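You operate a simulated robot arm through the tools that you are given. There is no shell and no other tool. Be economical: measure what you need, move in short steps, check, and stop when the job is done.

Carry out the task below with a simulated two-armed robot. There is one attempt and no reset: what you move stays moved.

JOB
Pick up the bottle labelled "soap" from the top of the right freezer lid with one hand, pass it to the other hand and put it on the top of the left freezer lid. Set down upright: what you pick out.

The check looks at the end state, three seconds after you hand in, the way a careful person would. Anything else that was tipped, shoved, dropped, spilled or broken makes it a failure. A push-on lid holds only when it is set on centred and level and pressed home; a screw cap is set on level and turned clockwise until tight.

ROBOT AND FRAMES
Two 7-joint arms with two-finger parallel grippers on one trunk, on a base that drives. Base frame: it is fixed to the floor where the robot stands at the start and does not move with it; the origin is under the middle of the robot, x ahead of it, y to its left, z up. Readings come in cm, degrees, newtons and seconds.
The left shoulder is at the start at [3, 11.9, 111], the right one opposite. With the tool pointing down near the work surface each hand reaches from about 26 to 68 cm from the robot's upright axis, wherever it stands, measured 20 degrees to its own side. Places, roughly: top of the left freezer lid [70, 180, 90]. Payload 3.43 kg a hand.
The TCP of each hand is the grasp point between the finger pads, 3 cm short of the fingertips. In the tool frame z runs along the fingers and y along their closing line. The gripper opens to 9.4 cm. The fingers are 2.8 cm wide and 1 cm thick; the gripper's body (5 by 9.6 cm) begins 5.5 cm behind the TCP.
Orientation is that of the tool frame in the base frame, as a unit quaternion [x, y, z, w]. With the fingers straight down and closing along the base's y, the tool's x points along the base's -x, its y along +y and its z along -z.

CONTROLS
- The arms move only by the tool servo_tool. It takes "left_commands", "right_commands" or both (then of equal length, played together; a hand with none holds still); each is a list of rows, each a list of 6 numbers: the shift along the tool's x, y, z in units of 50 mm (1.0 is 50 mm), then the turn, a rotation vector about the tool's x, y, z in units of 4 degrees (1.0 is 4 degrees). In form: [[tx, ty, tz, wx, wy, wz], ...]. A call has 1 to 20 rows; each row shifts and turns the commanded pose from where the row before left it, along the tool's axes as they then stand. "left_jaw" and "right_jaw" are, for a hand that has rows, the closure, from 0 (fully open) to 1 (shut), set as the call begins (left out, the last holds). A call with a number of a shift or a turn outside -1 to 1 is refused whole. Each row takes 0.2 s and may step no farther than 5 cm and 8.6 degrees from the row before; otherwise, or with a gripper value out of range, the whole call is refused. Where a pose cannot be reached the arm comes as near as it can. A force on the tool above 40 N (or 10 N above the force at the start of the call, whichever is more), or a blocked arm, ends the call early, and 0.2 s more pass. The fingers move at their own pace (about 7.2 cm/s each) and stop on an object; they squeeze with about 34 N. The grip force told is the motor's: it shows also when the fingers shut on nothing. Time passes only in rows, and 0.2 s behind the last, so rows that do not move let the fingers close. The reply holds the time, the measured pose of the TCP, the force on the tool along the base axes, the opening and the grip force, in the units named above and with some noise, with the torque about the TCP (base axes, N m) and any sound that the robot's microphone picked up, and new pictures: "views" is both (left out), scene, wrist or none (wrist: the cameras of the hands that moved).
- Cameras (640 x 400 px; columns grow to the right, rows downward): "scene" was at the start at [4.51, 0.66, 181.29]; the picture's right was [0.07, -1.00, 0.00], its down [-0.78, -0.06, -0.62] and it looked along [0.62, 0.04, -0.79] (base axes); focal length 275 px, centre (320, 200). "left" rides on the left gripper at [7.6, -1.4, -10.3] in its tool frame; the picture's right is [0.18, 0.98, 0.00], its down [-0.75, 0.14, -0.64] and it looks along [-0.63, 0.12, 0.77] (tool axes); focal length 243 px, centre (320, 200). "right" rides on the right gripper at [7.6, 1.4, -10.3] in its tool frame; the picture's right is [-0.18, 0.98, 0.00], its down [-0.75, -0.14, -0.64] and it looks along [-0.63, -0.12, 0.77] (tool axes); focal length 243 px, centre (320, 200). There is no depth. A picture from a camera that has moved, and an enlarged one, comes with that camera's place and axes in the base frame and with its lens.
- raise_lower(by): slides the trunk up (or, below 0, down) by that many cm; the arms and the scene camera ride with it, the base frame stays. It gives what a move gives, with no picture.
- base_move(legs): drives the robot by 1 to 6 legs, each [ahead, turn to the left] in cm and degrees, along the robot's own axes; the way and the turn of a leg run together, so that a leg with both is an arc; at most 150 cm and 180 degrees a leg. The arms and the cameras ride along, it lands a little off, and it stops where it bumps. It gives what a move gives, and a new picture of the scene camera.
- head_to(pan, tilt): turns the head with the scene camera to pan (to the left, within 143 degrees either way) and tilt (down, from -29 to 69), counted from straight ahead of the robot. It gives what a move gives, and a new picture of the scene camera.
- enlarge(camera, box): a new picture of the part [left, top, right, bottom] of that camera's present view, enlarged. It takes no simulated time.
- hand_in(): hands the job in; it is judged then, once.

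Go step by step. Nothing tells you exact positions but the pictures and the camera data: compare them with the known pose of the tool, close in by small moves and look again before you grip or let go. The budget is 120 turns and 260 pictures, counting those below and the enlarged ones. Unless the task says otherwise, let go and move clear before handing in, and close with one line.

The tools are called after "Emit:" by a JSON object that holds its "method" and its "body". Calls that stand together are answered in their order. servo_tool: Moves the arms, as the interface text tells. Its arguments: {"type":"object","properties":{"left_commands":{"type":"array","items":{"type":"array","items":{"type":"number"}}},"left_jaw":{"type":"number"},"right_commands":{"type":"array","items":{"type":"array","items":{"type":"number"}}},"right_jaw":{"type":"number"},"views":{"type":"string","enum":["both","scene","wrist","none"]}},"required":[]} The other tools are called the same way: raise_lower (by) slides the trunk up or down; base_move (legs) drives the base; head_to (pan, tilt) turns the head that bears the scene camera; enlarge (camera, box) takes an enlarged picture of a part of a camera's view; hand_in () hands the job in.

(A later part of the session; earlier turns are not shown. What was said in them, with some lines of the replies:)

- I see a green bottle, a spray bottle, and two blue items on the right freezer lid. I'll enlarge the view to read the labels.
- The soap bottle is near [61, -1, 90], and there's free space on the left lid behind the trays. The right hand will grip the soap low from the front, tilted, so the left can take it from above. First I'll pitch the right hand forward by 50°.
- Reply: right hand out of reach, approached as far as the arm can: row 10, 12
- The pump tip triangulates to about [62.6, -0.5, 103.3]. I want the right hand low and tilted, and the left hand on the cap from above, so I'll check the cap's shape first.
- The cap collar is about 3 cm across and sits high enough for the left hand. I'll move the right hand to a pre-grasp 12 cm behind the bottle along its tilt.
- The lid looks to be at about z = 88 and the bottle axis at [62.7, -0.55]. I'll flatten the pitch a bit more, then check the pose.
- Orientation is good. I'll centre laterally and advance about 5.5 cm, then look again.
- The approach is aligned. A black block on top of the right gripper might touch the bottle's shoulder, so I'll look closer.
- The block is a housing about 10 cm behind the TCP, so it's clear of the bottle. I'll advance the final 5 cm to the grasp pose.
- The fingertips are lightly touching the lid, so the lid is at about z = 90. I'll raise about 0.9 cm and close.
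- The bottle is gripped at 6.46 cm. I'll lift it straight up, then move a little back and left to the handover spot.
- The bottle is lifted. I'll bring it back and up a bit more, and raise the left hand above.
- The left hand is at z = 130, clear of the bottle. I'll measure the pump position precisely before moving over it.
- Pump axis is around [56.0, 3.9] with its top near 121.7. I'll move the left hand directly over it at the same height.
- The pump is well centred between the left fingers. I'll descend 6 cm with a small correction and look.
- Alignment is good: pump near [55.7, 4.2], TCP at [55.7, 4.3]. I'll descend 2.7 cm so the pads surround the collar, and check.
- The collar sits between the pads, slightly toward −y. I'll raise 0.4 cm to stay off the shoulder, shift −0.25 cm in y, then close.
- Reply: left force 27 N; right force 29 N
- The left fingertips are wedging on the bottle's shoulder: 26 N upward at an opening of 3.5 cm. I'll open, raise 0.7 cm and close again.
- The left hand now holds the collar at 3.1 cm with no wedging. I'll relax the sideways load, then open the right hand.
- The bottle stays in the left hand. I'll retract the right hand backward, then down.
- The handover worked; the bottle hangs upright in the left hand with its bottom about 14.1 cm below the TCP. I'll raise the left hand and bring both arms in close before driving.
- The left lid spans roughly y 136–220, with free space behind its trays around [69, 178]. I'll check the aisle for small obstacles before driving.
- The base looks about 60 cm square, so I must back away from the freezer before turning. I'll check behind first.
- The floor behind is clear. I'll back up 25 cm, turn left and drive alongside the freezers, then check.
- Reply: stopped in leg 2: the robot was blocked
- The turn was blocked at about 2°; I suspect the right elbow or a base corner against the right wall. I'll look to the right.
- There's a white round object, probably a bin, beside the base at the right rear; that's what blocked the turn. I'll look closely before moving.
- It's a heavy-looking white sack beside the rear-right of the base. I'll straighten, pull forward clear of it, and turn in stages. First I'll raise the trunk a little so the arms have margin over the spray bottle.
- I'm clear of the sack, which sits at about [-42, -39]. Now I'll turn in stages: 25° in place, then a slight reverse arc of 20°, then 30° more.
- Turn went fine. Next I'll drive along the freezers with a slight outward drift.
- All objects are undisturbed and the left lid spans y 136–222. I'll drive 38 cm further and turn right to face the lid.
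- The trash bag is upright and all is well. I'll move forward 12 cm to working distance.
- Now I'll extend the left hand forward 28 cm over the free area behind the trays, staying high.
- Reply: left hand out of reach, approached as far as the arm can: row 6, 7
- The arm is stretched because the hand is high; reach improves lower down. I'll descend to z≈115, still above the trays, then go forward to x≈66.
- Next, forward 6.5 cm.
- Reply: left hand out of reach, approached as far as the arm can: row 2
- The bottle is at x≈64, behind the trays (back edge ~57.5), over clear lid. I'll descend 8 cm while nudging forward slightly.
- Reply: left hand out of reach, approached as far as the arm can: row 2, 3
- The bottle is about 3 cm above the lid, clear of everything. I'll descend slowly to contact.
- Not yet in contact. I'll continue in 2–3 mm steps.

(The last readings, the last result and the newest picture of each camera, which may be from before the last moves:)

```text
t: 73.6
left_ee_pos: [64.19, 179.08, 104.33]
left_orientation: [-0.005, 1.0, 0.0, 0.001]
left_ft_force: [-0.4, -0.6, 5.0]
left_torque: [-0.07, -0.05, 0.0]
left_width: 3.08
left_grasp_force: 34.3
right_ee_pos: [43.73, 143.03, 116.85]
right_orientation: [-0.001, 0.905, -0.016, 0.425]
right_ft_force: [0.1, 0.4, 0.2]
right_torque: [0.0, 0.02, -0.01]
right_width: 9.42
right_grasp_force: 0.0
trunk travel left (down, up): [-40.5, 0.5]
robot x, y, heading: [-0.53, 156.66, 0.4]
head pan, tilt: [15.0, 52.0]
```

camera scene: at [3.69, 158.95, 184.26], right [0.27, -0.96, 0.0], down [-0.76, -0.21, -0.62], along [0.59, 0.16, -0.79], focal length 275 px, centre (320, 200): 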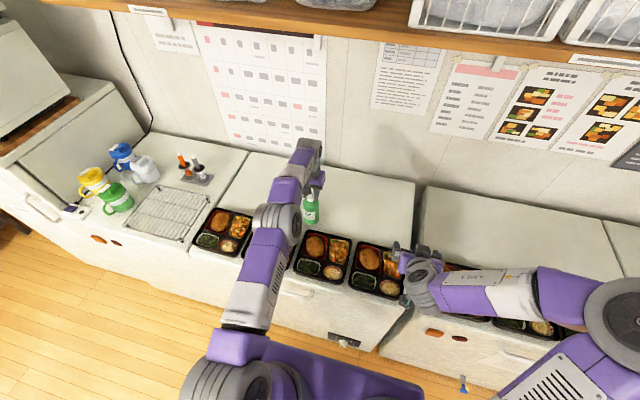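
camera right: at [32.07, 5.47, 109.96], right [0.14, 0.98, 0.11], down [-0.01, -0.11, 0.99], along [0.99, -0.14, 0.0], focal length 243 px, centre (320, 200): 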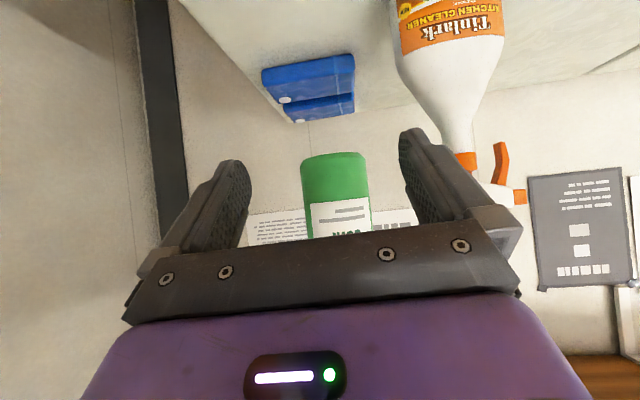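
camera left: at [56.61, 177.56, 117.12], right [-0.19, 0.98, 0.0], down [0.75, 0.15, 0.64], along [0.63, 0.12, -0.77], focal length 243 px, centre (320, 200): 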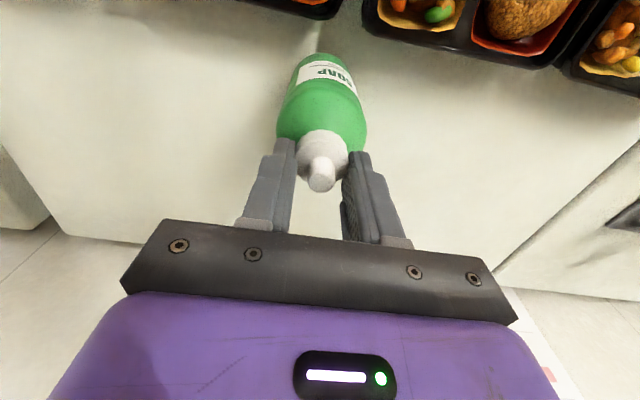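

Contact: the force went from −3 N to +5 N, so the bottle is resting on the lid. I'll open the left hand.

Emit:
{"method": "servo_tool", "body": {"left_commands": [[0, 0, 0, 0, 0, 0], [0, 0, 0, 0, 0, 0], [0, 0, 0, 0, 0, 0], [0, 0, 0, 0, 0, 0]], "left_jaw": 0, "views": "both"}}

```text
t: 74.6
left_ee_pos: [64.22, 178.9, 104.24]
left_orientation: [-0.005, 1.0, 0.0, 0.0]
left_ft_force: [-0.3, 0.3, -0.8]
left_torque: [0.0, 0.01, 0.02]
left_width: 9.38
left_grasp_force: 0.0
right_ee_pos: [43.79, 143.02, 116.76]
right_orientation: [-0.001, 0.905, -0.017, 0.425]
right_ft_force: [-0.5, 0.3, -0.3]
right_torque: [0.01, -0.01, -0.02]
right_width: 9.44
right_grasp_force: 0.1
trunk travel left (down, up): [-40.5, 0.5]
robot x, y, heading: [-0.71, 157.04, 0.1]
head pan, tilt: [15.0, 52.0]
camera scene: at [3.65, 158.95, 184.26], right [0.27, -0.96, 0.0], down [-0.76, -0.21, -0.62], along [0.59, 0.16, -0.79], focal length 275 px, centre (320, 200)
camera left: at [56.55, 177.56, 114.38], right [-0.19, 0.98, 0.0], down [0.75, 0.15, 0.64], along [0.63, 0.12, -0.77], focal length 243 px, centre (320, 200)
```

scene: 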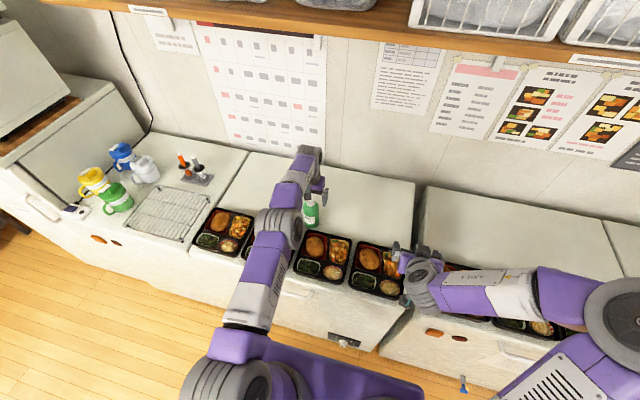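
left: 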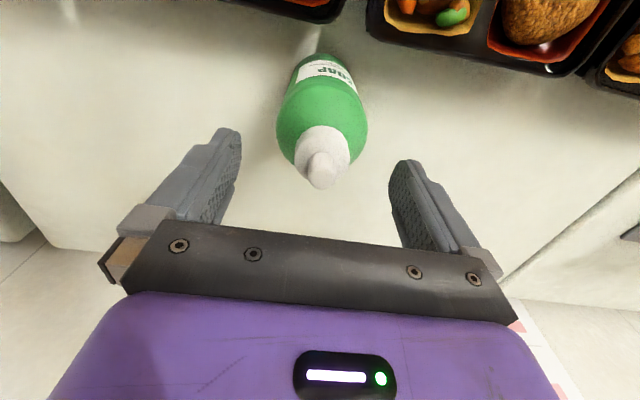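

Released and the bottle stands. I'll lift the left hand straight up, then retract it.

Emit:
{"method": "servo_tool", "body": {"left_commands": [[0, 0, -0.5, 0, 0, 0], [0, 0, -0.5, 0, 0, 0], [0.1, 0, -0.7, 0, 0, 0], [0.4, 0, -0.8, 0, 0, 0], [0.8, 0, -0.4, 0, 0, 0], [0.8, 0, 0, 0, 0, 0], [0.8, 0, 0, 0, 0, 0], [0.8, 0, 0, 0, 0, 0], [0, 0, 0, 0, 0, 0]]}}

Emit:
{"method": "enlarge", "body": {"camera": "scene", "box": [180, 140, 420, 290]}}

Emit:
{"method": "head_to", "body": {"pan": -45, "tilt": 35}}

```text
t: 76.6
left_ee_pos: [45.78, 178.65, 118.56]
left_orientation: [-0.005, 1.0, 0.0, 0.0]
left_ft_force: [-0.1, 0.0, -1.2]
left_torque: [0.02, 0.04, -0.01]
left_width: 9.4
left_grasp_force: 0.0
right_ee_pos: [43.93, 143.07, 116.82]
right_orientation: [-0.001, 0.905, -0.017, 0.424]
right_ft_force: [-0.1, 0.5, -0.7]
right_torque: [0.01, 0.01, -0.02]
right_width: 9.39
right_grasp_force: 0.1
trunk travel left (down, up): [-40.5, 0.5]
robot x, y, heading: [-0.63, 156.97, 0.5]
head pan, tilt: [15.0, 52.0]
camera scene: at [3.81, 158.94, 184.25], right [0.27, -0.96, 0.0], down [-0.76, -0.21, -0.61], along [0.59, 0.16, -0.79], focal length 275 px, centre (320, 200)
camera left: at [38.04, 177.33, 128.76], right [-0.19, 0.98, 0.0], down [0.75, 0.15, 0.64], along [0.63, 0.12, -0.77], focal length 243 px, centre (320, 200)
```

scene: 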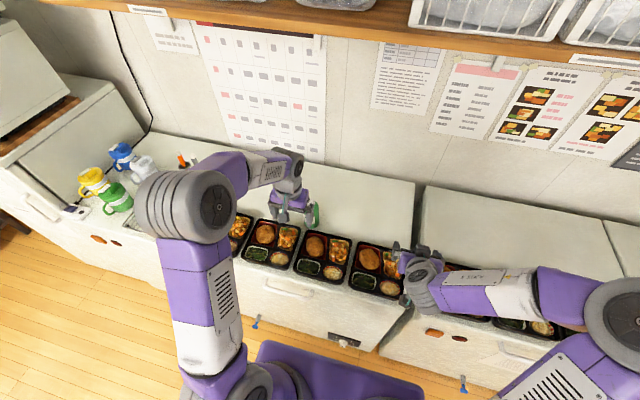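
left: 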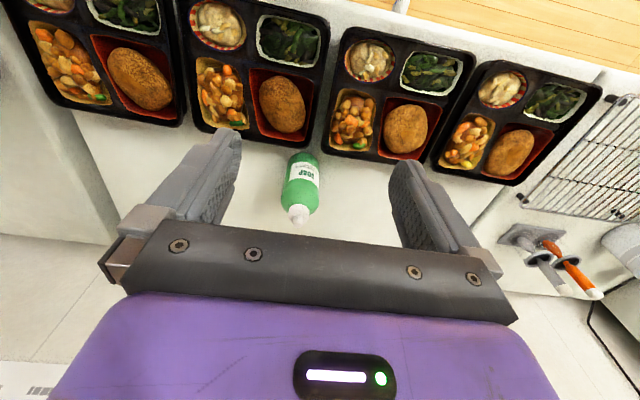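

```text
2.67 times, centred on (300, 215) of scene
camera zoom: at [3.81, 158.94, 184.25], right [0.27, -0.96, 0.0], down [-0.76, -0.21, -0.61], along [0.59, 0.16, -0.79], focal length 734 px, centre (373, 160)
```

zoom: 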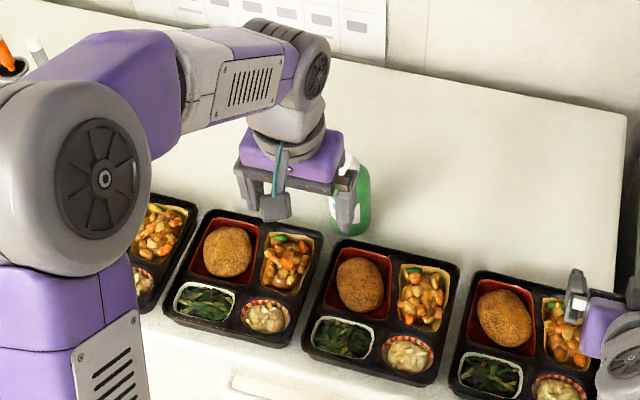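

```text
t: 77.9
left_ee_pos: [45.57, 178.73, 118.59]
left_orientation: [-0.004, 1.0, 0.0, 0.0]
left_ft_force: [0.1, -0.3, -0.2]
left_torque: [-0.03, -0.03, -0.03]
left_width: 9.39
left_grasp_force: 0.1
right_ee_pos: [43.83, 143.02, 116.8]
right_orientation: [-0.001, 0.905, -0.017, 0.425]
right_ft_force: [-0.2, 0.3, 0.0]
right_torque: [0.01, 0.01, 0.03]
right_width: 9.4
right_grasp_force: 0.1
trunk travel left (down, up): [-40.5, 0.5]
robot x, y, heading: [-0.69, 156.71, 0.5]
head pan, tilt: [-45.0, 35.0]
camera scene: at [2.69, 150.78, 186.7], right [-0.7, -0.71, 0.0], down [-0.41, 0.4, -0.82], along [0.58, -0.57, -0.57], focal length 275 px, centre (320, 200)
```

scene: 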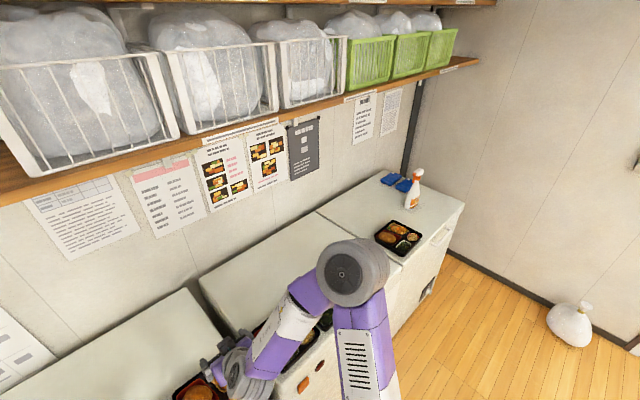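

The soap stands upright on the left lid. The spray bottle and trays look undisturbed, and the bag at the right wall is still upright after the base touched it. Both hands are empty and clear, so I'm handing in.

Emit:
{"method": "hand_in", "body": {}}

```text
The job is handed in.
```

The soap bottle was passed from the right hand to the left and now stands upright on top of the left freezer lid; while backing out to turn, the base bumped a trash bag by the right wall, which is still upright.
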